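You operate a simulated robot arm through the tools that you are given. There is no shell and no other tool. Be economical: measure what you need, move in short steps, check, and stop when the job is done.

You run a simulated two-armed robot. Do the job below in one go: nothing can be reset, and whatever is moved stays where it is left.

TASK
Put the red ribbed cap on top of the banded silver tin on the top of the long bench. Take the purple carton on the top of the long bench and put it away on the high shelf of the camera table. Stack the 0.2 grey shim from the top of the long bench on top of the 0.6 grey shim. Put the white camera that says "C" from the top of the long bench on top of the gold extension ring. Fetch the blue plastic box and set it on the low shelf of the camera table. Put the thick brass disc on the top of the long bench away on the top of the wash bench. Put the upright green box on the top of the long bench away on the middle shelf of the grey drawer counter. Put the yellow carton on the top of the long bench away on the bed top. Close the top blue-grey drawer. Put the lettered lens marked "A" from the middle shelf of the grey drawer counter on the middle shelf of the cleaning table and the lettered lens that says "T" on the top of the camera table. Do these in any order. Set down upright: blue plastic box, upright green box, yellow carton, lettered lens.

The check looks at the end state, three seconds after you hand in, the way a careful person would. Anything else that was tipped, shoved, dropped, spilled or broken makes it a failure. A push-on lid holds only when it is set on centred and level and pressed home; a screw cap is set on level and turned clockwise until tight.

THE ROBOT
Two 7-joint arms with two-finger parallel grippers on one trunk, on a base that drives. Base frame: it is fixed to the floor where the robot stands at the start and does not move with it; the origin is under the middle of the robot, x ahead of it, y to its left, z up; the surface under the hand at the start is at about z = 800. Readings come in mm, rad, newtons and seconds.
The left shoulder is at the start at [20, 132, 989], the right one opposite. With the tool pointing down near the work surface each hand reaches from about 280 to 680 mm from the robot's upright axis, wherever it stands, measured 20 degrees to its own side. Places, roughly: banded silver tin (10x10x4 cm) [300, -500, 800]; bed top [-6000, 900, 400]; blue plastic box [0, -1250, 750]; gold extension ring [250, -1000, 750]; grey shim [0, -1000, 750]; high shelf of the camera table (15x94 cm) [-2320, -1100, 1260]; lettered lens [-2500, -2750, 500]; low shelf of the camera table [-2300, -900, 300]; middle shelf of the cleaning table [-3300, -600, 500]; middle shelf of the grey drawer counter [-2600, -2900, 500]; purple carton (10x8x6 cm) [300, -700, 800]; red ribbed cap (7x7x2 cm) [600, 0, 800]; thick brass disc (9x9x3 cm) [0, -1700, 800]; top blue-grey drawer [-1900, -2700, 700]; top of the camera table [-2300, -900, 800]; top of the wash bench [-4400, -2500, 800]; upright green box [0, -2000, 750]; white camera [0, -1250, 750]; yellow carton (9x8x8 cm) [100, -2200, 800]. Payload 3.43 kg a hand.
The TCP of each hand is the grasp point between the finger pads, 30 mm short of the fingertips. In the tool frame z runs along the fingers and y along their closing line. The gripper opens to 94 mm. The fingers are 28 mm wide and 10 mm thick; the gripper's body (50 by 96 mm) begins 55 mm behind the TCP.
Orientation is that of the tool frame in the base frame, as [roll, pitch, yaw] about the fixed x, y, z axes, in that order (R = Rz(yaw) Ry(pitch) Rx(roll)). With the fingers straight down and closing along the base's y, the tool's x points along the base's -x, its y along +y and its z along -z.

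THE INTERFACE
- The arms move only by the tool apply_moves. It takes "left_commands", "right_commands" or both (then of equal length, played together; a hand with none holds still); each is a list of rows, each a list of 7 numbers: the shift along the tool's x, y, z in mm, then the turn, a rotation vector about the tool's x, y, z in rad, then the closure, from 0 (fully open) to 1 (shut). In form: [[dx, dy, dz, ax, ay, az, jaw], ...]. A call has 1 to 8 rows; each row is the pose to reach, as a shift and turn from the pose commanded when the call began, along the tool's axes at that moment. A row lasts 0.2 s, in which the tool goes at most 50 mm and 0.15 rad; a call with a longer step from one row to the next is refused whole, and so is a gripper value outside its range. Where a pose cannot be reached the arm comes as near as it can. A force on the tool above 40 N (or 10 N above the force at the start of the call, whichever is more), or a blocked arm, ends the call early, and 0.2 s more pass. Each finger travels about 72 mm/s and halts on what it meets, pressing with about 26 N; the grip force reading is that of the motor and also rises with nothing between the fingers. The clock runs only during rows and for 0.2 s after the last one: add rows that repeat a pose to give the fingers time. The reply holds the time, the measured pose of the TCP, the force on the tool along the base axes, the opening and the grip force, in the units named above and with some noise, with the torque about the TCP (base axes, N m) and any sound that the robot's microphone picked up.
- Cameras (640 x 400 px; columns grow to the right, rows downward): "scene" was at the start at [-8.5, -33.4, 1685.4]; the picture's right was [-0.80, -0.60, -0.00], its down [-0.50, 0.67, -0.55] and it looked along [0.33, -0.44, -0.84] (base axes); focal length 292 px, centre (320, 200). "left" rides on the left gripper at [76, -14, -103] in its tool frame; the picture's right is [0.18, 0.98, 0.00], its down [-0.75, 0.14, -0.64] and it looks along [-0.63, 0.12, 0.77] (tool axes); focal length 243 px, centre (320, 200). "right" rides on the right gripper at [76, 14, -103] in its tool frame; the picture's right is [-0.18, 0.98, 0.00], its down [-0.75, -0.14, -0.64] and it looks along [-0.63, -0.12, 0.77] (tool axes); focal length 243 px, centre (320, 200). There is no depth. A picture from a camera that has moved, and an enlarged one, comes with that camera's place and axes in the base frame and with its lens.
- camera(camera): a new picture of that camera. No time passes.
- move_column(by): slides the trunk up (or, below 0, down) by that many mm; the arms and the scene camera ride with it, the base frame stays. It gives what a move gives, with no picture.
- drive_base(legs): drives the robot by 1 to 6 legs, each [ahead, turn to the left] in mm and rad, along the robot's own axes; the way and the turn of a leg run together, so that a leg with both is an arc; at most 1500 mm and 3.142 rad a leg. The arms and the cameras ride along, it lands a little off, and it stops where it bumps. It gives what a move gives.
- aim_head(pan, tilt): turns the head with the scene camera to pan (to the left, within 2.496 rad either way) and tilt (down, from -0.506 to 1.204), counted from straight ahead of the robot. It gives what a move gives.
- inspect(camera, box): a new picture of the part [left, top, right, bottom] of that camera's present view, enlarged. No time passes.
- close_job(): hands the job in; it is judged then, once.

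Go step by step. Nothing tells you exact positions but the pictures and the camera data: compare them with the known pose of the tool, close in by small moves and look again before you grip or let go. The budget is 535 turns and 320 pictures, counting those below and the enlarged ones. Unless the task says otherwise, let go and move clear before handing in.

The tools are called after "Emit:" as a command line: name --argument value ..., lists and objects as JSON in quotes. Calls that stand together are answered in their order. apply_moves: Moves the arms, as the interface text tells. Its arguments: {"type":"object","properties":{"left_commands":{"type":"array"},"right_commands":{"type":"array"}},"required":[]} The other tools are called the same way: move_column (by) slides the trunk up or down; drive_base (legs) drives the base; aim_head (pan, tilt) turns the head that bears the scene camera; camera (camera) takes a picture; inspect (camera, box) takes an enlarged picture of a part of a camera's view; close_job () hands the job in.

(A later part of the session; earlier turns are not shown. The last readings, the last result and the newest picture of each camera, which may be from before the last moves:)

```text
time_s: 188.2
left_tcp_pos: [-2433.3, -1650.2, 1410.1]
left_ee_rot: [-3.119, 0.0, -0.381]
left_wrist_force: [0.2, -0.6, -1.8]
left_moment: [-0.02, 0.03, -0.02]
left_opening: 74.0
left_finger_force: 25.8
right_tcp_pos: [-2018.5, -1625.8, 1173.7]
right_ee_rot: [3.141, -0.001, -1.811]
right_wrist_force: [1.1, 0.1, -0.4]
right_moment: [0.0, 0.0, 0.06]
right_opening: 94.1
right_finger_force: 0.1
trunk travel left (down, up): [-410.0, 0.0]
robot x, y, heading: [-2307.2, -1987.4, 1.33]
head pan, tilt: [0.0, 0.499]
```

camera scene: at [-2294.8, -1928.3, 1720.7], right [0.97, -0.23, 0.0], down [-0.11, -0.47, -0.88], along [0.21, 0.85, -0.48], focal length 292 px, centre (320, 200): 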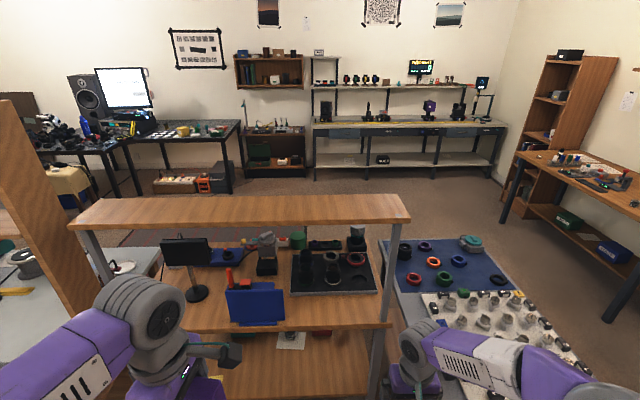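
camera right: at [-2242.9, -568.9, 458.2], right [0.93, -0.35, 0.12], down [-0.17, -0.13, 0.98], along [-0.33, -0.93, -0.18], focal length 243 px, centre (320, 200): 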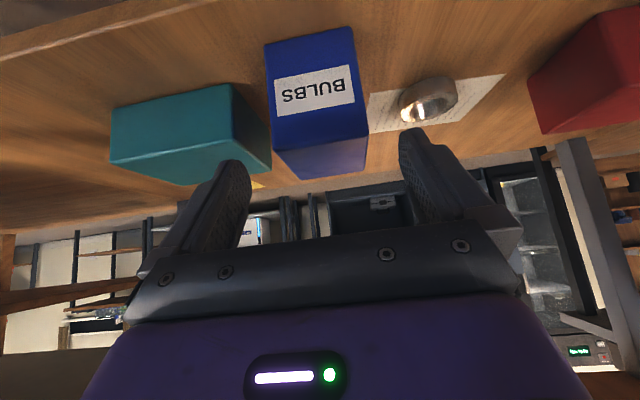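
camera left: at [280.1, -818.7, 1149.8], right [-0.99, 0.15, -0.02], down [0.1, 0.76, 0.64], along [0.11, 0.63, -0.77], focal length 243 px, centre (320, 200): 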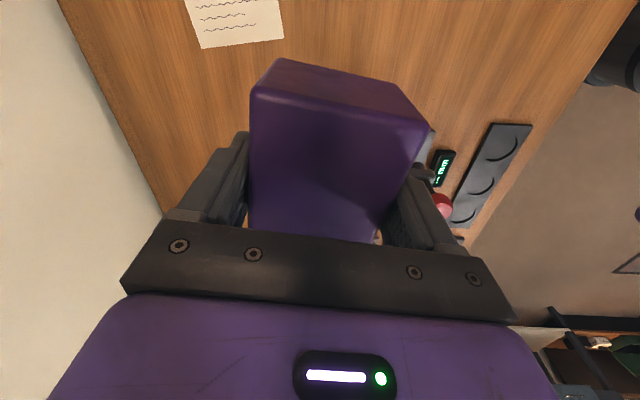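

I tuck the right hand, straighten the carton by 8°, and then drive nearer.

Emit:
apply_moves --right_commands '[[37, 0, 0, 0, 0, 0, 0], [75, 0, 0, 0, 0, 0, 0], [110, 0, 0, 0, 0, 0, 0]]' --left_commands '[[0, 0, 0, 0, 0, -0.05, 1], [0, 0, 0, 0, 0, -0.1, 1], [0, 0, 0, 0, 0, -0.143, 1]]'

Emit:
drive_base --legs '[[280, 0.03]]'

Emit:
camera --camera "left"

Emit:
camera --camera "scene"

```text
time_s: 189.0
left_tcp_pos: [-2434.1, -1650.8, 1408.9]
left_ee_rot: [-3.121, -0.003, -0.236]
left_wrist_force: [0.9, -0.6, -1.7]
left_moment: [0.02, -0.02, 0.0]
left_opening: 74.0
left_finger_force: 25.8
right_tcp_pos: [-2043.5, -1733.6, 1173.7]
right_ee_rot: [-3.141, -0.002, -1.811]
right_wrist_force: [-0.5, -0.3, -0.8]
right_moment: [0.0, 0.01, 0.0]
right_opening: 94.1
right_finger_force: 0.1
trunk travel left (down, up): [-410.0, 0.0]
robot x, y, heading: [-2306.4, -1986.7, 1.332]
head pan, tilt: [0.0, 0.499]
```

```text
time_s: 191.0
left_tcp_pos: [-2382.1, -1384.7, 1409.1]
left_ee_rot: [-3.121, -0.002, -0.209]
left_wrist_force: [-0.3, -1.0, -0.7]
left_moment: [-0.01, -0.02, 0.02]
left_opening: 74.0
left_finger_force: 26.0
right_tcp_pos: [-1989.5, -1455.1, 1173.7]
right_ee_rot: [3.14, -0.002, -1.784]
right_wrist_force: [-0.2, -0.5, 0.4]
right_moment: [-0.01, -0.03, 0.03]
right_opening: 93.9
right_finger_force: 0.2
trunk travel left (down, up): [-410.0, 0.0]
robot x, y, heading: [-2245.7, -1718.5, 1.36]
head pan, tilt: [0.0, 0.499]
```

```text
229 pictures are left
camera left: at [-2305.5, -1389.0, 1512.8], right [-0.02, -1.0, -0.02], down [-0.77, 0.01, 0.64], along [-0.64, 0.03, -0.77], focal length 243 px, centre (320, 200)
```

left: 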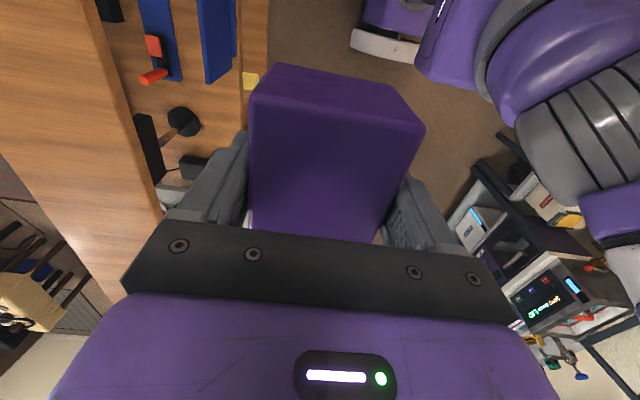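

```text
228 pictures are left
camera scene: at [-2235.2, -1658.7, 1880.7], right [0.98, -0.21, 0.0], down [-0.1, -0.47, -0.88], along [0.18, 0.86, -0.48], focal length 292 px, centre (320, 200)
```

scene: 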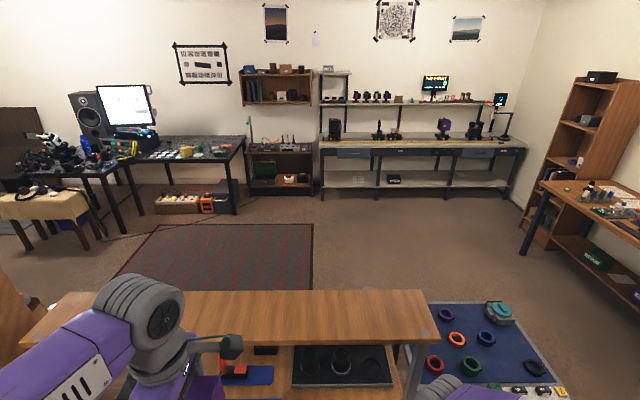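

The shelf's back edge is near y -1178 here, its centre line near y -1105. I drive 100 mm closer and reach the carton out over the board.

Emit:
drive_base --legs '[[100, 0]]'

Emit:
apply_moves --left_commands '[[0, -30, 0, 0, 0, 0, 1], [0, -70, 0, 0, 0, 0, 1], [0, -110, 0, 0, 0, 0, 1], [0, -150, 0, 0, 0, 0, 1], [0, -180, 0, 0, 0, 0, 1]]'

Emit:
camera --camera "left"

Emit:
camera --camera "scene"

```text
time_s: 192.1
left_tcp_pos: [-2361.0, -1287.7, 1409.2]
left_ee_rot: [-3.12, -0.003, -0.208]
left_wrist_force: [0.8, 0.1, -0.7]
left_moment: [-0.01, -0.01, 0.02]
left_opening: 74.1
left_finger_force: 26.0
right_tcp_pos: [-1969.0, -1358.2, 1173.6]
right_ee_rot: [3.14, -0.001, -1.784]
right_wrist_force: [-0.2, 0.4, -0.4]
right_moment: [0.01, -0.01, -0.05]
right_opening: 94.0
right_finger_force: 0.0
trunk travel left (down, up): [-410.0, 0.0]
robot x, y, heading: [-2223.0, -1621.9, 1.36]
head pan, tilt: [0.0, 0.499]
```

```text
time_s: 193.3
left_tcp_pos: [-2323.1, -1110.0, 1412.6]
left_ee_rot: [-3.123, -0.004, -0.211]
left_wrist_force: [-0.1, 0.7, -2.1]
left_moment: [0.0, -0.03, -0.04]
left_opening: 74.2
left_finger_force: 26.3
right_tcp_pos: [-1968.4, -1357.2, 1173.2]
right_ee_rot: [-3.141, -0.003, -1.785]
right_wrist_force: [0.1, -0.3, -0.9]
right_moment: [-0.02, -0.03, -0.02]
right_opening: 93.9
right_finger_force: 0.0
trunk travel left (down, up): [-410.0, 0.0]
robot x, y, heading: [-2223.9, -1618.8, 1.362]
head pan, tilt: [0.0, 0.499]
```

```text
227 pictures are left
camera left: at [-2247.2, -1113.4, 1515.1], right [-0.03, -1.0, -0.02], down [-0.77, 0.01, 0.64], along [-0.64, 0.03, -0.77], focal length 243 px, centre (320, 200)
```

left: 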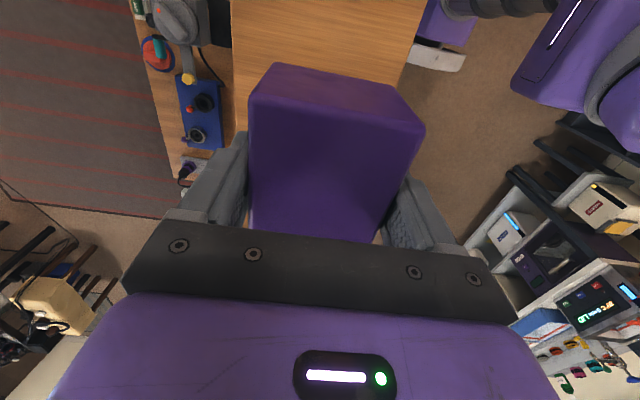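

```text
226 pictures are left
camera scene: at [-2213.7, -1559.3, 1880.6], right [0.98, -0.21, 0.0], down [-0.1, -0.47, -0.88], along [0.18, 0.86, -0.48], focal length 292 px, centre (320, 200)
```

scene: 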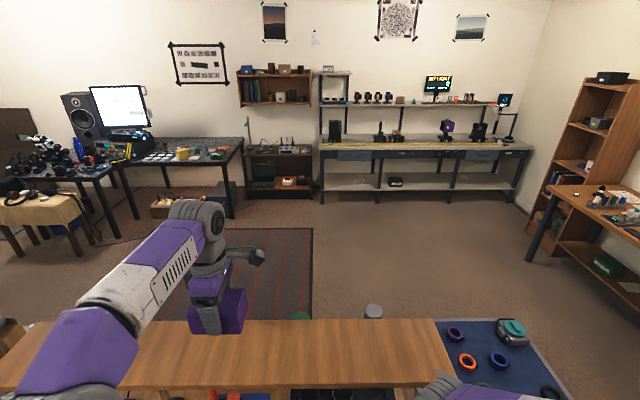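

The board's centre line at the carton is y ≈ -1096; I move 14 mm further and lower to just above the board.

Emit:
apply_moves --left_commands '[[0, -14, 10, 0, 0, 0, 1], [0, -14, 40, 0, 0, 0, 1], [0, -14, 70, 0, 0, 0, 1], [0, -14, 92, 0, 0, 0, 1]]'

Emit:
camera --camera "left"

Emit:
inspect --camera "scene" --box '[140, 220, 340, 400]'

```text
time_s: 194.3
left_tcp_pos: [-2320.7, -1094.4, 1321.3]
left_ee_rot: [-3.122, -0.002, -0.21]
left_wrist_force: [-0.8, -0.1, -1.5]
left_moment: [-0.01, -0.02, 0.01]
left_opening: 74.1
left_finger_force: 25.8
right_tcp_pos: [-1968.5, -1357.4, 1173.6]
right_ee_rot: [3.142, 0.0, -1.783]
right_wrist_force: [-0.4, 0.3, -0.4]
right_moment: [0.0, 0.03, -0.01]
right_opening: 93.9
right_finger_force: 0.1
trunk travel left (down, up): [-410.0, 0.0]
robot x, y, heading: [-2225.4, -1620.2, 1.366]
head pan, tilt: [0.0, 0.499]
```

```text
225 pictures are left
camera left: at [-2244.2, -1099.1, 1424.2], right [-0.02, -1.0, -0.02], down [-0.77, 0.01, 0.64], along [-0.64, 0.03, -0.77], focal length 243 px, centre (320, 200)
```

left: 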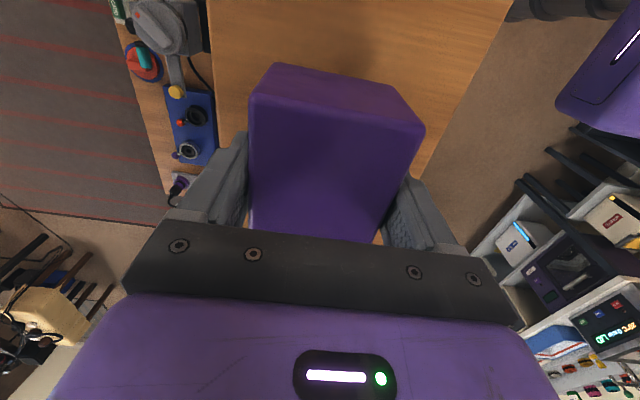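

```text
2.22 times, centred on (240, 310) of scene
camera zoom: at [-2214.2, -1560.2, 1880.6], right [0.98, -0.21, 0.0], down [-0.1, -0.47, -0.88], along [0.18, 0.86, -0.48], focal length 650 px, centre (498, -44)
```

zoom: 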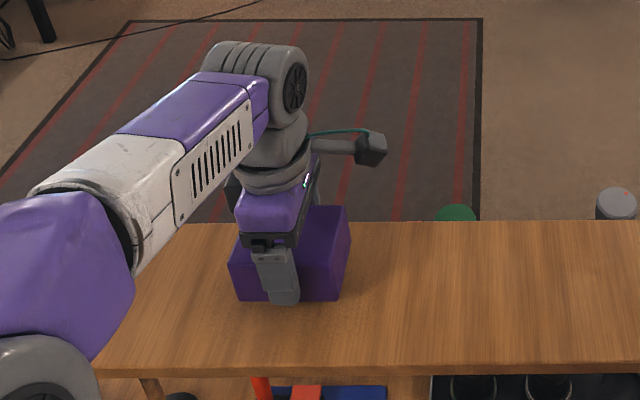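

The carton is central on the board's depth. I lower it gently.

Emit:
apply_moves --left_commands '[[0, 0, 6, 0, 0, 0, 1], [0, 0, 10, 0, 0, 0, 1], [0, 0, 13, 0, 0, 0, 1], [0, 0, 15, 0, 0, 0, 1], [0, 0, 17, 0, 0, 0, 1]]'

```text
time_s: 195.5
left_tcp_pos: [-2319.6, -1095.8, 1307.4]
left_ee_rot: [-3.116, -0.003, -0.21]
left_wrist_force: [-0.5, 0.3, 12.1]
left_moment: [-0.26, 0.59, -0.1]
left_opening: 74.0
left_finger_force: 25.6
right_tcp_pos: [-1968.7, -1359.0, 1174.0]
right_ee_rot: [3.141, -0.002, -1.783]
right_wrist_force: [0.9, 1.0, -0.1]
right_moment: [-0.02, -0.02, -0.02]
right_opening: 94.0
right_finger_force: 0.0
trunk travel left (down, up): [-410.0, 0.0]
robot x, y, heading: [-2221.6, -1621.8, 1.359]
head pan, tilt: [0.0, 0.499]
```

It rests. I release and rise.

Emit:
apply_moves --left_commands '[[0, 0, -1, 0, 0, 0, 1], [0, 0, -1, 0, 0, 0, 0.1], [0, 0, -1, 0, 0, 0, 0.02], [0, 0, -1, 0, 0, 0, 0], [0, 0, -35, 0, 0, 0, 0], [0, 0, -75, 0, 0, 0, 0], [0, 0, -110, 0, 0, 0, 0]]'

Emit:
inspect --camera "scene" --box '[140, 220, 340, 400]'

Emit:
camera --camera "left"

```text
time_s: 197.1
left_tcp_pos: [-2320.2, -1097.6, 1416.3]
left_ee_rot: [-3.123, -0.002, -0.21]
left_wrist_force: [0.3, -0.4, -0.2]
left_moment: [-0.02, -0.01, 0.04]
left_opening: 93.9
left_finger_force: 0.0
right_tcp_pos: [-1968.4, -1358.1, 1173.5]
right_ee_rot: [-3.141, -0.003, -1.784]
right_wrist_force: [0.1, 0.1, -0.4]
right_moment: [-0.02, -0.01, 0.0]
right_opening: 93.9
right_finger_force: 0.1
trunk travel left (down, up): [-410.0, 0.0]
robot x, y, heading: [-2222.9, -1619.1, 1.359]
head pan, tilt: [0.0, 0.499]
```

```text
2.22 times, centred on (240, 310) of scene
camera zoom: at [-2214.2, -1561.3, 1880.7], right [0.98, -0.21, 0.0], down [-0.1, -0.47, -0.88], along [0.18, 0.86, -0.48], focal length 650 px, centre (498, -44)
```

zoom: 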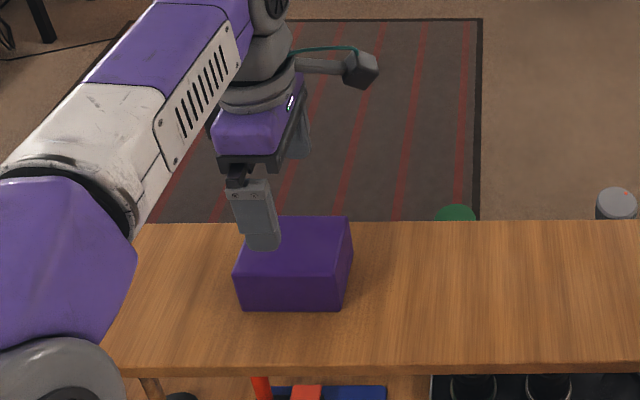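

```text
222 pictures are left
camera left: at [-2244.4, -1101.8, 1518.8], right [-0.02, -1.0, -0.02], down [-0.77, 0.01, 0.64], along [-0.64, 0.03, -0.77], focal length 243 px, centre (320, 200)
```

left: 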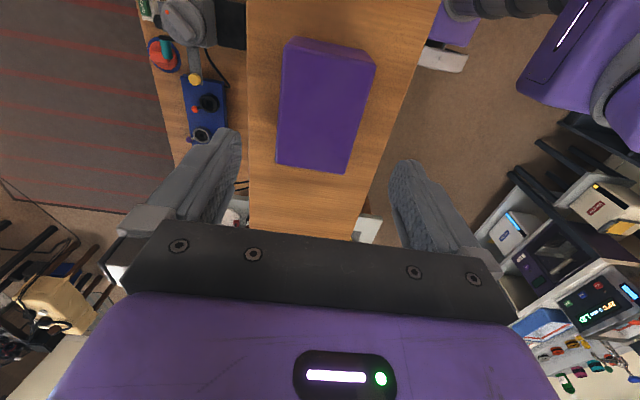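

The carton sits square on the high shelf. I draw the left hand back and turn it to the usual orientation.

Emit:
apply_moves --left_commands '[[0, 40, 0, 0, 0, 0, 0], [0, 80, 0, 0, 0, 0, 0], [0, 120, 0, 0, 0, 0, 0], [0, 160, 0, 0, 0, 0, 0], [0, 190, 0, 0, 0, 0.1, 0], [0, 190, 0, 0, 0, 0.24, 0], [0, 190, 0, 0, 0, 0.38, 0], [0, 190, 0, 0, 0, 0.52, 0]]'

Emit:
apply_moves --left_commands '[[0, 0, 0, 0, 0, 0.14, 0], [0, 0, 0, 0, 0, 0.28, 0], [0, 0, 0, 0, 0, 0.42, 0], [0, 0, 0, 0, 0, 0.56, 0], [0, 0, 0, 0, 0, 0.7, 0], [0, 0, 0, 0, 0, 0.84, 0], [0, 0, 0, 0, 0, 0.98, 0], [0, 0, 0, 0, 0, 1.05, 0]]'

Emit:
drive_base --legs '[[-350, 0], [0, 3.14]]'

Emit:
move_column --by -160

Emit:
camera --camera "scene"

```text
time_s: 198.9
left_tcp_pos: [-2359.7, -1283.4, 1411.1]
left_ee_rot: [-3.123, 0.008, -0.731]
left_wrist_force: [0.0, 0.4, 0.0]
left_moment: [-0.01, -0.02, 0.02]
left_opening: 93.9
left_finger_force: 0.1
right_tcp_pos: [-1968.4, -1359.7, 1174.2]
right_ee_rot: [-3.139, -0.002, -1.783]
right_wrist_force: [0.8, -0.3, 0.7]
right_moment: [0.01, -0.01, -0.01]
right_opening: 93.8
right_finger_force: 0.1
trunk travel left (down, up): [-410.0, 0.0]
robot x, y, heading: [-2226.3, -1620.2, 1.365]
head pan, tilt: [0.0, 0.499]
```

```text
time_s: 200.7
left_tcp_pos: [-2360.0, -1283.6, 1410.7]
left_ee_rot: [-3.137, 0.02, -1.782]
left_wrist_force: [0.0, -0.3, 0.5]
left_moment: [0.02, -0.04, 0.01]
left_opening: 93.8
left_finger_force: 0.1
right_tcp_pos: [-1968.8, -1358.7, 1172.6]
right_ee_rot: [-3.14, -0.003, -1.786]
right_wrist_force: [0.9, -0.5, 0.6]
right_moment: [0.0, 0.04, 0.0]
right_opening: 94.1
right_finger_force: 0.0
trunk travel left (down, up): [-410.0, 0.0]
robot x, y, heading: [-2222.0, -1622.8, 1.359]
head pan, tilt: [0.0, 0.499]
```

```text
time_s: 210.2
left_tcp_pos: [-2174.5, -2305.1, 1410.0]
left_ee_rot: [-3.137, 0.019, 1.322]
left_wrist_force: [1.4, 0.6, 0.5]
left_moment: [0.0, -0.03, 0.0]
left_opening: 93.9
left_finger_force: 0.0
right_tcp_pos: [-2563.9, -2213.6, 1173.5]
right_ee_rot: [3.141, -0.002, 1.318]
right_wrist_force: [0.4, -0.1, 0.0]
right_moment: [-0.01, -0.02, 0.0]
right_opening: 94.2
right_finger_force: 0.0
trunk travel left (down, up): [-410.0, 0.0]
robot x, y, heading: [-2297.1, -1964.0, -1.824]
head pan, tilt: [0.0, 0.499]
```

```text
time_s: 212.1
left_tcp_pos: [-2174.9, -2303.3, 1250.7]
left_ee_rot: [-3.138, 0.022, 1.32]
left_wrist_force: [-0.4, -0.5, 0.2]
left_moment: [0.07, -0.01, 0.01]
left_opening: 93.8
left_finger_force: 0.0
right_tcp_pos: [-2562.9, -2212.9, 1013.6]
right_ee_rot: [-3.141, -0.001, 1.317]
right_wrist_force: [0.4, -0.2, -0.7]
right_moment: [0.01, 0.02, 0.0]
right_opening: 94.3
right_finger_force: 0.1
trunk travel left (down, up): [-250.0, 160.0]
robot x, y, heading: [-2297.9, -1962.0, -1.82]
head pan, tilt: [0.0, 0.499]
```

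```text
221 pictures are left
camera scene: at [-2315.0, -2022.0, 1720.8], right [-0.97, 0.25, 0.0], down [0.12, 0.46, -0.88], along [-0.22, -0.85, -0.48], focal length 292 px, centre (320, 200)
```

scene: 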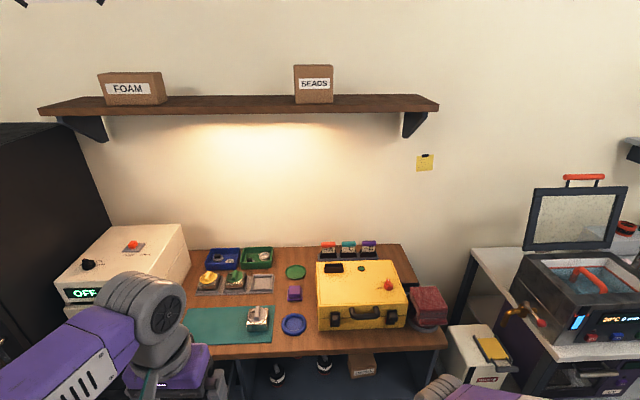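

The counter's front runs from [-2161, -2672] to [-2896, -2531]; lenses stand on its middle shelf. I lower the trunk to see inside.

Emit:
move_column --by -250

Emit:
aim_head --pan 0 --tilt 0.6

Emit:
camera --camera "scene"

Emit:
camera --camera "right"

```text
time_s: 214.7
left_tcp_pos: [-2175.8, -2303.6, 1000.9]
left_ee_rot: [-3.137, 0.02, 1.322]
left_wrist_force: [0.1, 0.3, -0.1]
left_moment: [0.02, 0.01, -0.01]
left_opening: 94.2
left_finger_force: 0.1
right_tcp_pos: [-2563.9, -2212.7, 763.2]
right_ee_rot: [3.141, -0.001, 1.318]
right_wrist_force: [0.3, 0.1, 0.8]
right_moment: [0.01, 0.0, 0.01]
right_opening: 94.2
right_finger_force: 0.1
trunk travel left (down, up): [0.0, 410.0]
robot x, y, heading: [-2297.9, -1961.0, -1.825]
head pan, tilt: [0.0, 0.499]
```

```text
time_s: 215.3
left_tcp_pos: [-2175.8, -2303.8, 999.7]
left_ee_rot: [-3.138, 0.022, 1.321]
left_wrist_force: [-0.6, 0.3, 0.5]
left_moment: [0.0, 0.03, 0.0]
left_opening: 94.0
left_finger_force: 0.1
right_tcp_pos: [-2563.8, -2214.3, 764.4]
right_ee_rot: [-3.142, -0.003, 1.318]
right_wrist_force: [0.2, 0.0, 0.2]
right_moment: [0.02, 0.0, -0.01]
right_opening: 94.3
right_finger_force: 0.0
trunk travel left (down, up): [0.0, 410.0]
robot x, y, heading: [-2296.1, -1962.0, -1.821]
head pan, tilt: [0.0, 0.6]
```

```text
220 pictures are left
camera scene: at [-2314.3, -2019.6, 1461.6], right [-0.97, 0.25, 0.0], down [0.14, 0.55, -0.83], along [-0.2, -0.8, -0.56], focal length 292 px, centre (320, 200)
```

scene: 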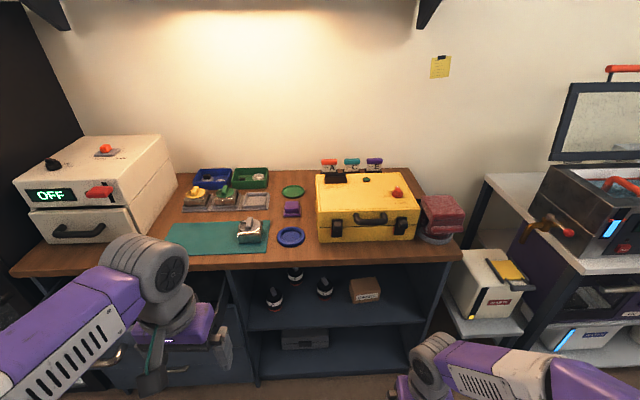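

```text
219 pictures are left
camera right: at [-2531.0, -2143.5, 866.0], right [0.91, -0.42, 0.0], down [-0.33, -0.7, 0.64], along [-0.27, -0.58, -0.77], focal length 243 px, centre (320, 200)
```

right: 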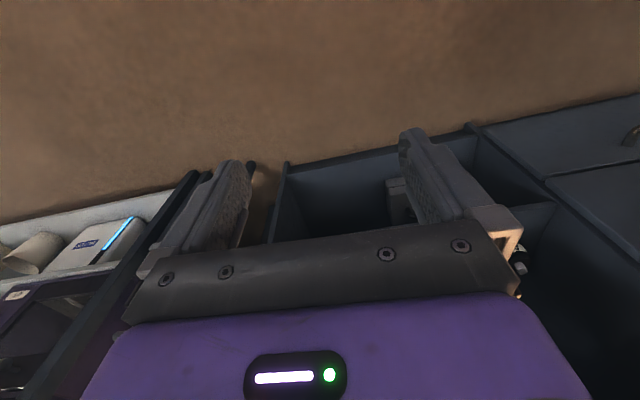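

Three lenses stand on the middle shelf. I enlarge to read their letters and see the drawer.

Emit:
inspect --camera "scene" --box '[230, 250, 410, 350]'

Emit:
inspect --camera "scene" --box '[0, 240, 270, 400]'

```text
3.56 times, centred on (320, 300) of scene
camera zoom: at [-2314.3, -2019.6, 1461.6], right [-0.97, 0.25, 0.0], down [0.14, 0.55, -0.83], along [-0.2, -0.8, -0.56], focal length 1040 px, centre (320, -156)
```

zoom: 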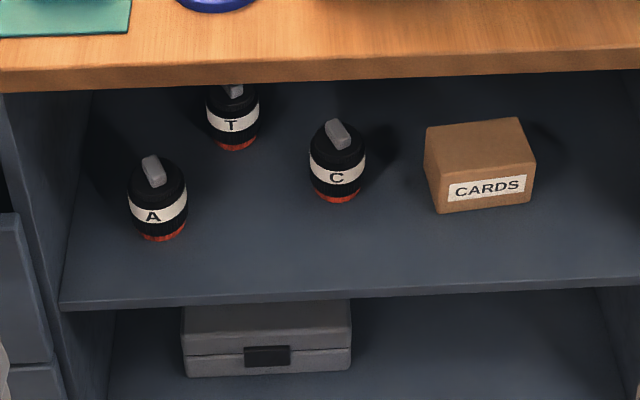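

```text
2.37 times, centred on (135, 320) of scene
camera zoom: at [-2314.3, -2019.6, 1461.6], right [-0.97, 0.25, 0.0], down [0.14, 0.55, -0.83], along [-0.2, -0.8, -0.56], focal length 693 px, centre (758, -84)
```

zoom: 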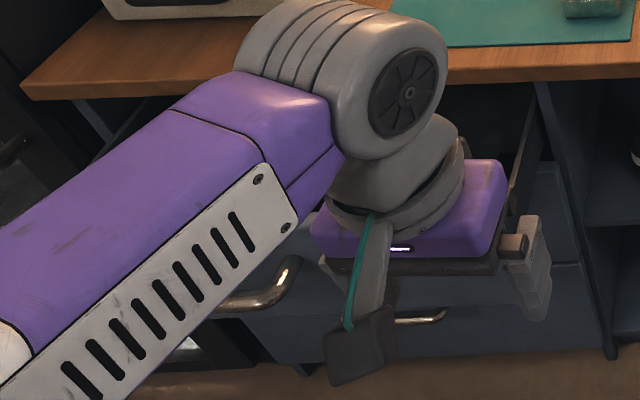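

A, T and C are read: A near [-2315, -2725], T near [-2413, -2820] behind. First I go to the open drawer, with the left hand before it.

Emit:
drive_base --legs '[[0, 1.71], [365, 0], [0, -1.65]]'

Emit:
aim_head --pan 0 --tilt 0.7

Emit:
camera --camera "scene"

Emit:
camera --camera "left"

```text
time_s: 225.8
left_tcp_pos: [-1785.9, -2325.1, 1000.1]
left_ee_rot: [-3.139, 0.021, 1.401]
left_wrist_force: [-0.2, -0.1, 0.0]
left_moment: [0.0, 0.03, 0.02]
left_opening: 93.8
left_finger_force: 0.1
right_tcp_pos: [-2179.5, -2266.6, 762.9]
right_ee_rot: [3.141, 0.0, 1.4]
right_wrist_force: [-0.5, -1.0, -0.3]
right_moment: [0.01, 0.02, -0.03]
right_opening: 94.0
right_finger_force: 0.0
trunk travel left (down, up): [0.0, 410.0]
robot x, y, heading: [-1935.4, -1994.6, -1.739]
head pan, tilt: [0.0, 0.6]
```

```text
time_s: 226.5
left_tcp_pos: [-1786.8, -2324.9, 1000.3]
left_ee_rot: [-3.136, 0.021, 1.404]
left_wrist_force: [-0.3, -0.9, 0.3]
left_moment: [-0.02, 0.0, -0.01]
left_opening: 93.8
left_finger_force: 0.0
right_tcp_pos: [-2179.6, -2267.1, 763.0]
right_ee_rot: [-3.141, -0.002, 1.4]
right_wrist_force: [-0.7, 0.1, 0.3]
right_moment: [-0.02, 0.0, -0.01]
right_opening: 94.0
right_finger_force: 0.0
trunk travel left (down, up): [0.0, 410.0]
robot x, y, heading: [-1936.6, -1993.3, -1.738]
head pan, tilt: [0.0, 0.7]
```

```text
216 pictures are left
camera scene: at [-1947.3, -2049.8, 1453.0], right [-0.99, 0.17, 0.0], down [0.11, 0.63, -0.77], along [-0.13, -0.75, -0.64], focal length 292 px, centre (320, 200)
```

scene: 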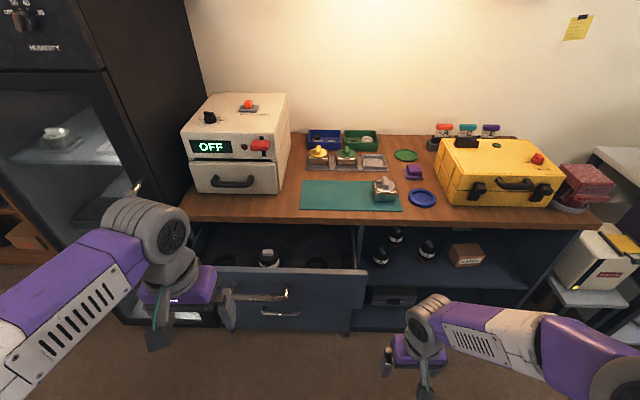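

```text
215 pictures are left
camera left: at [-1787.5, -2246.1, 1101.8], right [1.0, 0.02, -0.01], down [0.02, -0.75, 0.66], along [0.01, -0.66, -0.75], focal length 243 px, centre (320, 200)
```

left: 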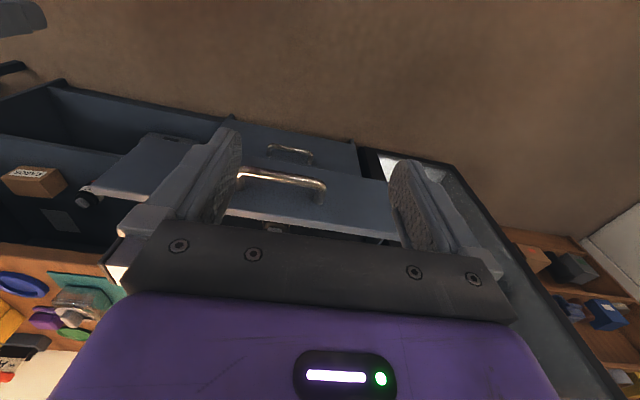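

The drawer's face is near [-1850, -2588] at z ≈ 735, protruding about 150 mm. I bring the closed left fingers, tilted forward, before it.

Emit:
apply_moves --left_commands '[[0, -2, 40, 0, -0.1, 0, 0.5], [-25, -5, 75, 0, -0.22, 0, 1], [-55, -8, 110, 0, -0.35, 0, 1], [-85, -11, 145, 0, -0.48, 0, 1], [-115, -14, 180, 0, -0.62, 0, 1], [-145, -16, 215, 0, -0.76, 0, 1], [-170, -18, 246, 0, -0.9, 0, 1]]'

Emit:
camera --camera "left"

Emit:
camera --camera "scene"

```text
time_s: 228.1
left_tcp_pos: [-1824.8, -2491.9, 746.6]
left_ee_rot: [-3.117, 0.889, 1.443]
left_wrist_force: [9.5, 8.6, -20.3]
left_moment: [-1.43, 0.64, -0.45]
left_opening: 0.2
left_finger_force: 26.1
right_tcp_pos: [-2175.8, -2269.6, 762.6]
right_ee_rot: [-3.139, -0.006, 1.401]
right_wrist_force: [0.8, -0.7, -0.2]
right_moment: [0.04, 0.02, -0.02]
right_opening: 94.2
right_finger_force: 0.0
trunk travel left (down, up): [0.0, 410.0]
robot x, y, heading: [-1936.5, -1997.6, -1.74]
head pan, tilt: [0.0, 0.7]
```

```text
214 pictures are left
camera left: at [-1820.8, -2364.8, 753.2], right [0.99, -0.03, -0.16], down [0.16, 0.0, 0.99], along [-0.03, -1.0, 0.0], focal length 243 px, centre (320, 200)
```

left: 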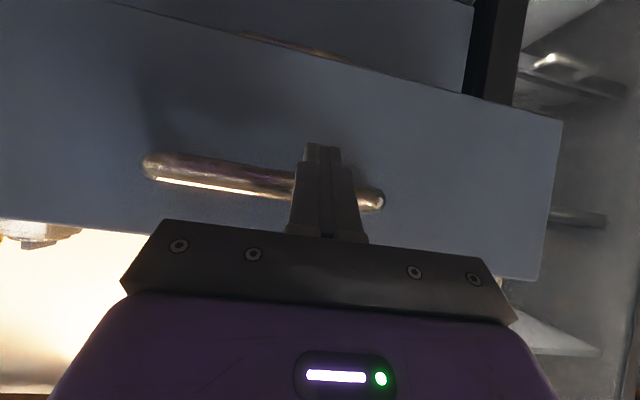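

```text
213 pictures are left
camera scene: at [-1942.1, -2055.0, 1452.0], right [-0.99, 0.17, 0.0], down [0.1, 0.64, -0.76], along [-0.13, -0.75, -0.65], focal length 292 px, centre (320, 200)
```

scene: 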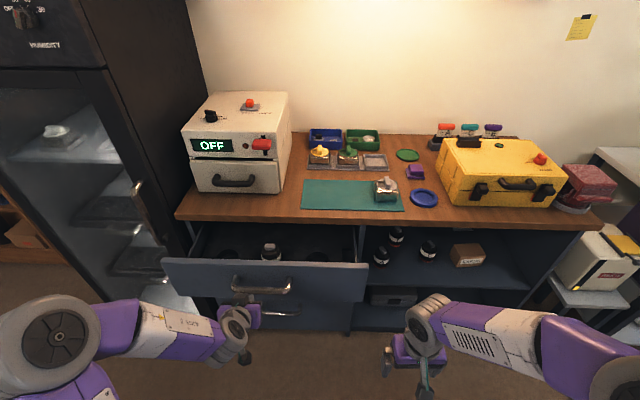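

The fingers touched the handle bar from below at an angle. I back off, level the tool, and will push head-on at the middle of the handle.

Emit:
apply_moves --left_commands '[[22, 0, -27, 0, 0, 0, 1], [44, 0, -54, 0, 0, 0, 1], [44, -18, -54, 0, -0.14, 0, 1], [46, -30, -53, 0, -0.28, 0, 1], [48, -36, -51, 0, -0.42, 0, 1], [48, -36, -51, 0, -0.56, 0, 1], [48, -36, -51, 0, -0.62, 0, 1]]'

Emit:
camera --camera "left"

```text
time_s: 229.9
left_tcp_pos: [-1839.5, -2441.0, 712.0]
left_ee_rot: [-2.684, 1.417, 2.091]
left_wrist_force: [0.6, 0.3, 0.2]
left_moment: [0.0, 0.03, -0.08]
left_opening: 0.1
left_finger_force: 25.8
left hand out of reach, approached as far as the arm can: row 2, 3, 4, 5, 6, 7
right_tcp_pos: [-2179.4, -2266.6, 764.6]
right_ee_rot: [-3.14, -0.003, 1.398]
right_wrist_force: [0.4, 0.5, -0.8]
right_moment: [-0.02, 0.03, 0.02]
right_opening: 94.0
right_finger_force: 0.2
trunk travel left (down, up): [0.0, 410.0]
robot x, y, heading: [-1939.3, -1997.6, -1.738]
head pan, tilt: [0.0, 0.7]
stopped in row 7 (left hand): the arm was blocked; the commanded pose is now the measured one
```

```text
212 pictures are left
camera left: at [-1865.6, -2329.8, 651.9], right [0.96, 0.09, -0.25], down [0.16, 0.54, 0.82], along [0.21, -0.83, 0.51], focal length 243 px, centre (320, 200)
```

left: 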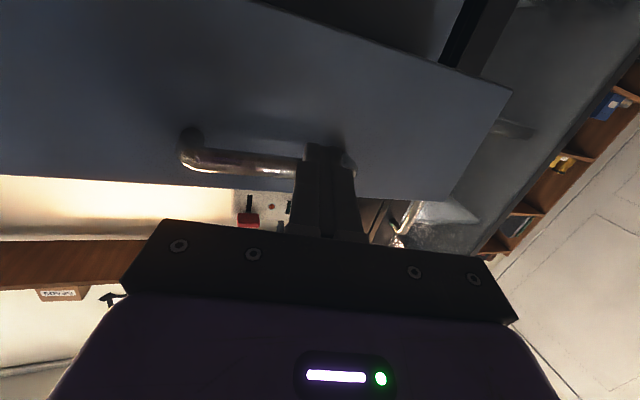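

Too close to fold the arm level. I back off 150 mm and set the hand afresh.

Emit:
drive_base --legs '[[-160, 0]]'

```text
time_s: 231.3
left_tcp_pos: [-1813.2, -2283.3, 712.4]
left_ee_rot: [-2.684, 1.416, 2.092]
left_wrist_force: [0.0, -0.8, -0.1]
left_moment: [0.04, -0.03, -0.03]
left_opening: 0.0
left_finger_force: 26.0
right_tcp_pos: [-2152.8, -2109.7, 762.8]
right_ee_rot: [-3.141, -0.001, 1.4]
right_wrist_force: [0.1, 0.8, 0.5]
right_moment: [-0.03, 0.02, -0.03]
right_opening: 94.1
right_finger_force: 0.1
trunk travel left (down, up): [0.0, 410.0]
robot x, y, heading: [-1912.8, -1837.4, -1.736]
head pan, tilt: [0.0, 0.7]
```

The tool is near level now. I raise it to handle height and advance toward the handle.

Emit:
apply_moves --left_commands '[[-28, -2, -4, 0, 0, 0, 1], [-32, -11, 30, 0, 0, 0, 1], [-36, -21, 67, 0, 0, 0, 1], [-41, -31, 105, 0, 0, 0, 1], [-46, -41, 140, 0, 0, 0, 1], [-49, -48, 168, 0, 0, 0, 1]]'

Emit:
camera --camera "left"

Emit:
camera --camera "scene"

```text
time_s: 232.7
left_tcp_pos: [-1847.0, -2459.0, 740.4]
left_ee_rot: [-2.695, 1.415, 2.08]
left_wrist_force: [0.7, 1.1, 0.5]
left_moment: [-0.03, -0.02, 0.02]
left_opening: 0.0
left_finger_force: 26.2
left hand out of reach, approached as far as the arm can: row 1
right_tcp_pos: [-2154.3, -2111.6, 763.4]
right_ee_rot: [-3.14, -0.003, 1.4]
right_wrist_force: [0.0, -0.2, 1.1]
right_moment: [0.03, -0.03, 0.01]
right_opening: 93.8
right_finger_force: 0.2
trunk travel left (down, up): [0.0, 410.0]
robot x, y, heading: [-1916.0, -1838.1, -1.741]
head pan, tilt: [0.0, 0.7]
```

```text
211 pictures are left
camera left: at [-1873.6, -2349.0, 680.5], right [0.96, 0.09, -0.25], down [0.16, 0.54, 0.82], along [0.21, -0.83, 0.51], focal length 243 px, centre (320, 200)
```

left: 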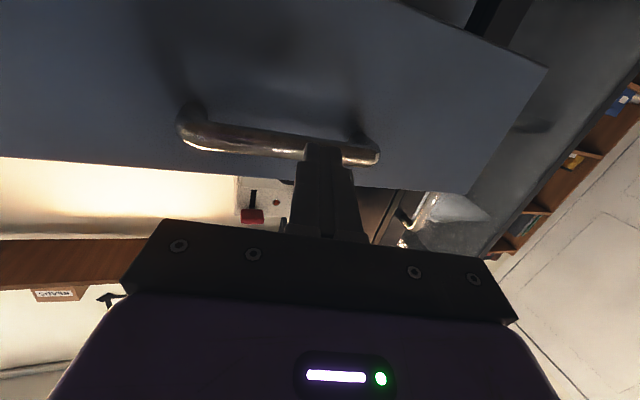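

```text
210 pictures are left
camera scene: at [-1920.7, -1893.5, 1453.0], right [-0.99, 0.17, 0.0], down [0.11, 0.64, -0.76], along [-0.13, -0.75, -0.64], focal length 292 px, centre (320, 200)
```

scene: 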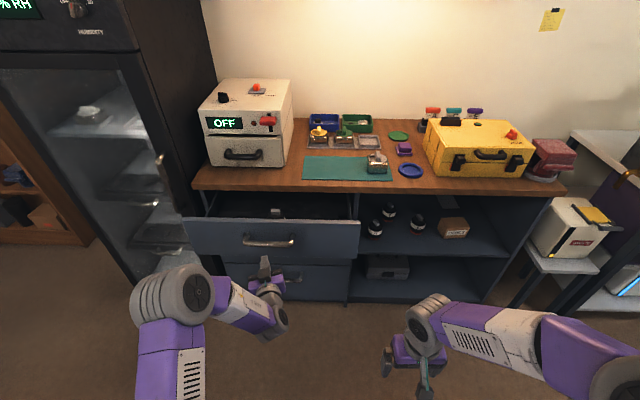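

The finger tips point at the handle, about 10 mm low. I raise them a little and push by driving forward.

Emit:
apply_moves --left_commands '[[-10, 0, -1, 0, 0, 0, 1]]'

Emit:
drive_base --legs '[[100, 0]]'

Emit:
camera --camera "scene"

Emit:
camera --camera "left"

```text
time_s: 233.1
left_tcp_pos: [-1845.6, -2458.9, 750.1]
left_ee_rot: [-2.684, 1.416, 2.092]
left_wrist_force: [0.1, 0.7, -0.3]
left_moment: [0.01, -0.01, -0.01]
left_opening: 0.0
left_finger_force: 25.7
right_tcp_pos: [-2154.5, -2110.7, 763.4]
right_ee_rot: [3.139, -0.002, 1.4]
right_wrist_force: [-0.5, -1.0, 0.4]
right_moment: [0.01, 0.0, -0.03]
right_opening: 93.6
right_finger_force: 0.1
trunk travel left (down, up): [0.0, 410.0]
robot x, y, heading: [-1910.1, -1834.7, -1.743]
head pan, tilt: [0.0, 0.7]
```

```text
time_s: 234.3
left_tcp_pos: [-1862.5, -2557.9, 750.3]
left_ee_rot: [-2.688, 1.417, 2.086]
left_wrist_force: [0.1, -0.8, 0.6]
left_moment: [-0.03, -0.02, -0.03]
left_opening: 0.0
left_finger_force: 25.9
right_tcp_pos: [-2169.6, -2209.1, 763.3]
right_ee_rot: [3.141, -0.003, 1.399]
right_wrist_force: [-1.1, -0.3, 0.2]
right_moment: [-0.01, -0.01, -0.02]
right_opening: 93.9
right_finger_force: 0.0
trunk travel left (down, up): [0.0, 410.0]
robot x, y, heading: [-1926.1, -1939.6, -1.739]
head pan, tilt: [0.0, 0.7]
```

```text
209 pictures are left
camera scene: at [-1937.6, -1992.8, 1452.9], right [-0.99, 0.17, 0.0], down [0.11, 0.64, -0.76], along [-0.13, -0.75, -0.64], focal length 292 px, centre (320, 200)
```

scene: 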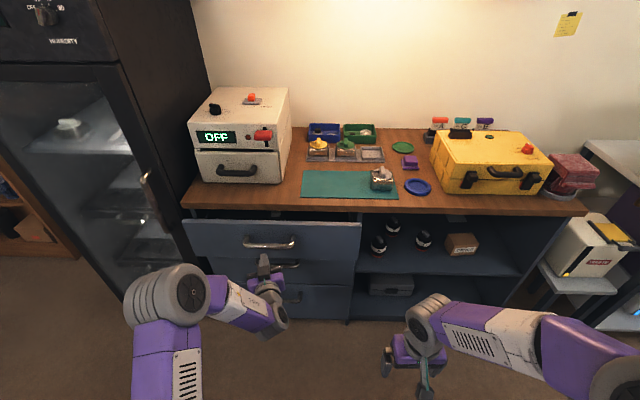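

```text
208 pictures are left
camera left: at [-1889.7, -2448.2, 690.2], right [0.96, 0.09, -0.25], down [0.16, 0.54, 0.82], along [0.21, -0.83, 0.51], focal length 243 px, centre (320, 200)
```

left: 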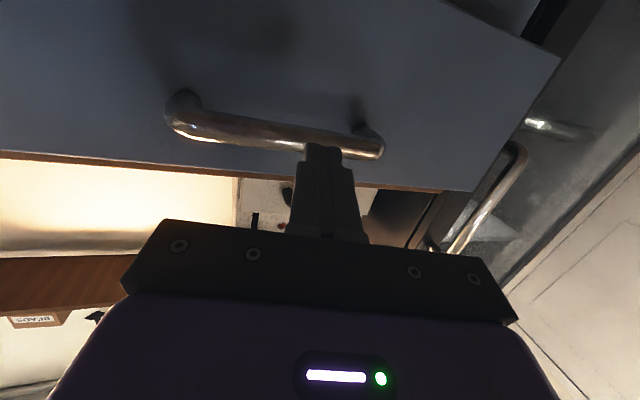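

The drawer is moving in. I push further in short drives.

Emit:
drive_base --legs '[[60, 0]]'

Emit:
camera --camera "scene"

```text
time_s: 235.2
left_tcp_pos: [-1872.4, -2616.7, 749.9]
left_ee_rot: [-2.689, 1.418, 2.088]
left_wrist_force: [0.8, -0.4, -0.5]
left_moment: [0.02, 0.01, 0.0]
left_opening: 0.1
left_finger_force: 26.2
right_tcp_pos: [-2179.8, -2268.7, 764.1]
right_ee_rot: [-3.141, -0.001, 1.4]
right_wrist_force: [-0.7, -0.4, 0.8]
right_moment: [0.02, -0.02, -0.03]
right_opening: 93.6
right_finger_force: 0.0
trunk travel left (down, up): [0.0, 410.0]
robot x, y, heading: [-1932.3, -1992.0, -1.746]
head pan, tilt: [0.0, 0.7]
```

```text
207 pictures are left
camera scene: at [-1947.5, -2051.6, 1452.9], right [-0.99, 0.17, 0.0], down [0.11, 0.64, -0.76], along [-0.13, -0.75, -0.64], focal length 292 px, centre (320, 200)
```

scene: 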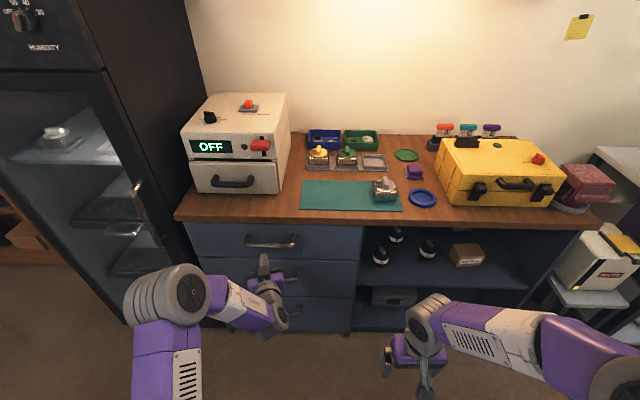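

Nearly flush. I push once more until it stops and look closely.

Emit:
drive_base --legs '[[45, 0]]'

Emit:
inspect --camera "scene" --box '[160, 190, 380, 340]'

```text
time_s: 236.2
left_tcp_pos: [-1876.8, -2643.5, 750.0]
left_ee_rot: [-2.685, 1.418, 2.097]
left_wrist_force: [1.3, 4.5, 2.2]
left_moment: [-0.06, 0.0, 0.0]
left_opening: 0.0
left_finger_force: 25.9
right_tcp_pos: [-2183.7, -2299.3, 763.8]
right_ee_rot: [3.142, -0.002, 1.4]
right_wrist_force: [0.2, -0.7, 0.1]
right_moment: [-0.01, 0.02, -0.01]
right_opening: 94.1
right_finger_force: 0.0
trunk travel left (down, up): [0.0, 410.0]
robot x, y, heading: [-1942.3, -2030.3, -1.735]
head pan, tilt: [0.0, 0.7]
stopped in leg 1: the force on the tool passed its limit at 119 N (the readings are from after the stop); the commanded pose is now the measured one
```

```text
2.67 times, centred on (270, 265) of scene
camera zoom: at [-1952.5, -2081.6, 1453.0], right [-0.99, 0.17, 0.0], down [0.11, 0.63, -0.77], along [-0.13, -0.75, -0.64], focal length 780 px, centre (453, 27)
```

zoom: 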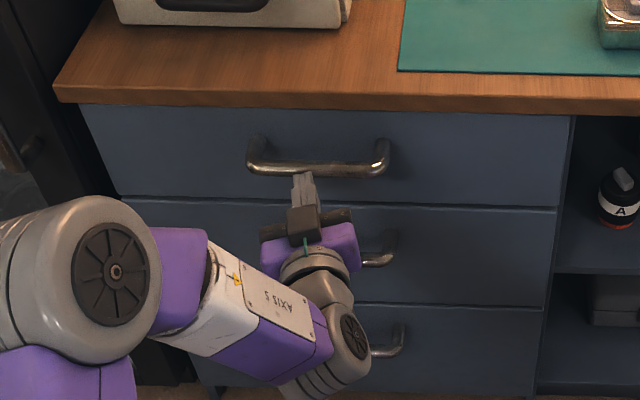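

The drawer is shut flush. I back away and bring the left hand to a plain 50° forward tilt.

Emit:
drive_base --legs '[[-260, 0]]'

Emit:
apply_moves --left_commands '[[-5, 0, -5, 0.039, 0.107, 0.032, 0], [-10, 0, -10, 0.078, 0.215, 0.063, 0], [-15, 0, -15, 0.117, 0.322, 0.095, 0], [-20, 0, -20, 0.156, 0.43, 0.126, 0], [-20, 0, -20, 0.195, 0.537, 0.158, 0]]'

Emit:
inspect --camera "scene" --box '[160, 150, 380, 300]'

```text
time_s: 238.0
left_tcp_pos: [-1834.0, -2390.5, 750.2]
left_ee_rot: [-2.688, 1.418, 2.096]
left_wrist_force: [0.7, 0.5, -0.2]
left_moment: [-0.01, 0.01, -0.01]
left_opening: 0.0
left_finger_force: 25.5
right_tcp_pos: [-2141.8, -2046.4, 763.2]
right_ee_rot: [-3.142, -0.002, 1.402]
right_wrist_force: [0.2, 0.0, 0.3]
right_moment: [0.0, 0.02, 0.05]
right_opening: 93.9
right_finger_force: 0.1
trunk travel left (down, up): [0.0, 410.0]
robot x, y, heading: [-1897.4, -1774.2, -1.736]
head pan, tilt: [0.0, 0.7]
```

```text
time_s: 239.2
left_tcp_pos: [-1832.9, -2373.0, 771.9]
left_ee_rot: [3.139, 0.899, 1.404]
left_wrist_force: [-0.3, -0.3, 0.1]
left_moment: [0.0, -0.01, 0.0]
left_opening: 94.2
left_finger_force: 0.0
right_tcp_pos: [-2141.4, -2046.5, 763.8]
right_ee_rot: [-3.141, -0.002, 1.401]
right_wrist_force: [-0.9, -0.4, 0.0]
right_moment: [0.01, 0.0, 0.0]
right_opening: 94.1
right_finger_force: 0.1
trunk travel left (down, up): [0.0, 410.0]
robot x, y, heading: [-1896.8, -1771.6, -1.736]
head pan, tilt: [0.0, 0.7]
```

```text
2.67 times, centred on (270, 225) of scene
camera zoom: at [-1910.1, -1828.1, 1453.0], right [-0.99, 0.16, 0.0], down [0.11, 0.64, -0.76], along [-0.13, -0.75, -0.64], focal length 780 px, centre (453, 133)
```

zoom: 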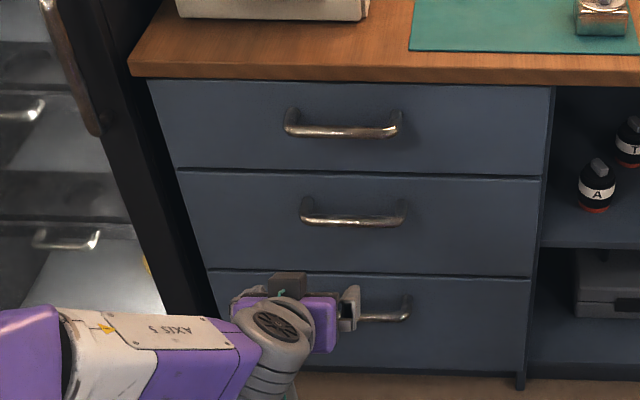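

The drawer is flush with the others. Now I move in front of the lenses, left hand leading toward A.

Emit:
drive_base --legs '[[0, -0.98], [441, 0], [0, 0.954]]'

Emit:
camera --camera "left"

Emit:
inspect --camera "scene" --box '[200, 180, 420, 340]'

```text
time_s: 242.1
left_tcp_pos: [-2370.2, -2172.6, 772.2]
left_ee_rot: [3.141, 0.898, 0.445]
left_wrist_force: [1.2, 0.1, 0.2]
left_moment: [-0.01, 0.03, 0.02]
left_opening: 94.1
left_finger_force: 0.1
right_tcp_pos: [-2276.9, -1734.0, 762.8]
right_ee_rot: [3.141, -0.002, 0.44]
right_wrist_force: [-0.4, 0.0, -0.4]
right_moment: [-0.04, -0.02, 0.03]
right_opening: 93.9
right_finger_force: 0.0
trunk travel left (down, up): [0.0, 410.0]
robot x, y, heading: [-1920.8, -1765.8, -2.687]
head pan, tilt: [0.0, 0.7]
stopped in leg 1: the robot was blocked; the commanded pose is now the measured one
```

```text
204 pictures are left
camera left: at [-2261.1, -2105.0, 776.7], right [0.53, -0.84, -0.14], down [0.09, -0.11, 0.99], along [-0.85, -0.53, 0.02], focal length 243 px, centre (320, 200)
```

left: 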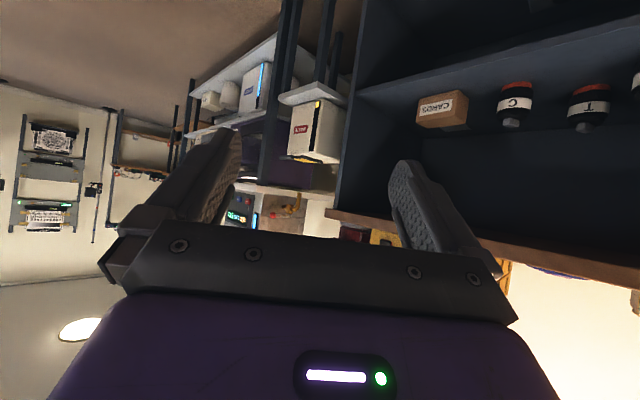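

```text
2.50 times, centred on (310, 260) of scene
camera zoom: at [-1969.5, -1794.8, 1453.0], right [-0.44, 0.9, 0.0], down [0.58, 0.28, -0.77], along [-0.69, -0.33, -0.64], focal length 731 px, centre (345, 50)
```

zoom: 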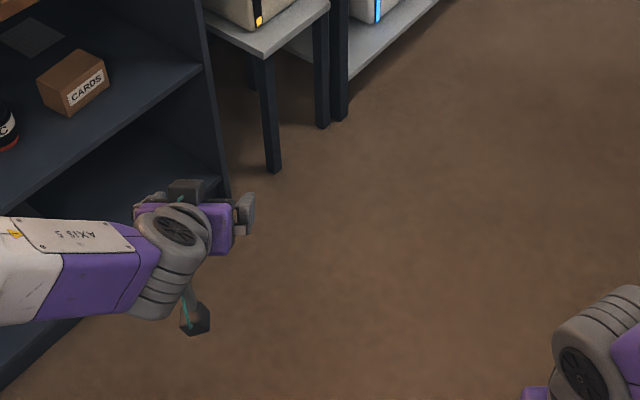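

The turn was blocked near the end, probably by the tables behind. I look back there.

Emit:
aim_head --pan -2.4 --tilt 0.9

Emit:
camera --camera "scene"

```text
time_s: 244.3
left_tcp_pos: [-2371.4, -2172.1, 772.8]
left_ee_rot: [-3.14, 0.902, 0.444]
left_wrist_force: [-1.0, -1.0, -0.3]
left_moment: [-0.01, -0.02, 0.0]
left_opening: 93.9
left_finger_force: 0.1
right_tcp_pos: [-2278.6, -1732.7, 762.8]
right_ee_rot: [-3.139, -0.002, 0.441]
right_wrist_force: [0.0, -0.1, 0.4]
right_moment: [-0.01, 0.0, 0.02]
right_opening: 94.0
right_finger_force: 0.1
trunk travel left (down, up): [0.0, 410.0]
robot x, y, heading: [-1916.7, -1770.7, -2.689]
head pan, tilt: [-2.4, 0.901]
```

```text
202 pictures are left
camera scene: at [-1865.5, -1687.4, 1436.8], right [0.93, -0.37, 0.0], down [-0.29, -0.73, -0.62], along [0.23, 0.58, -0.78], focal length 292 px, centre (320, 200)
```

scene: 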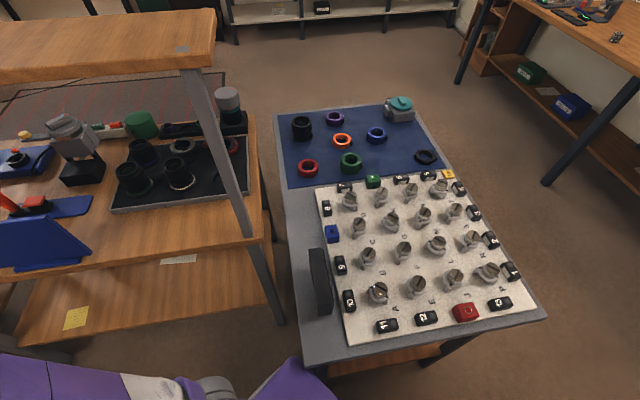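

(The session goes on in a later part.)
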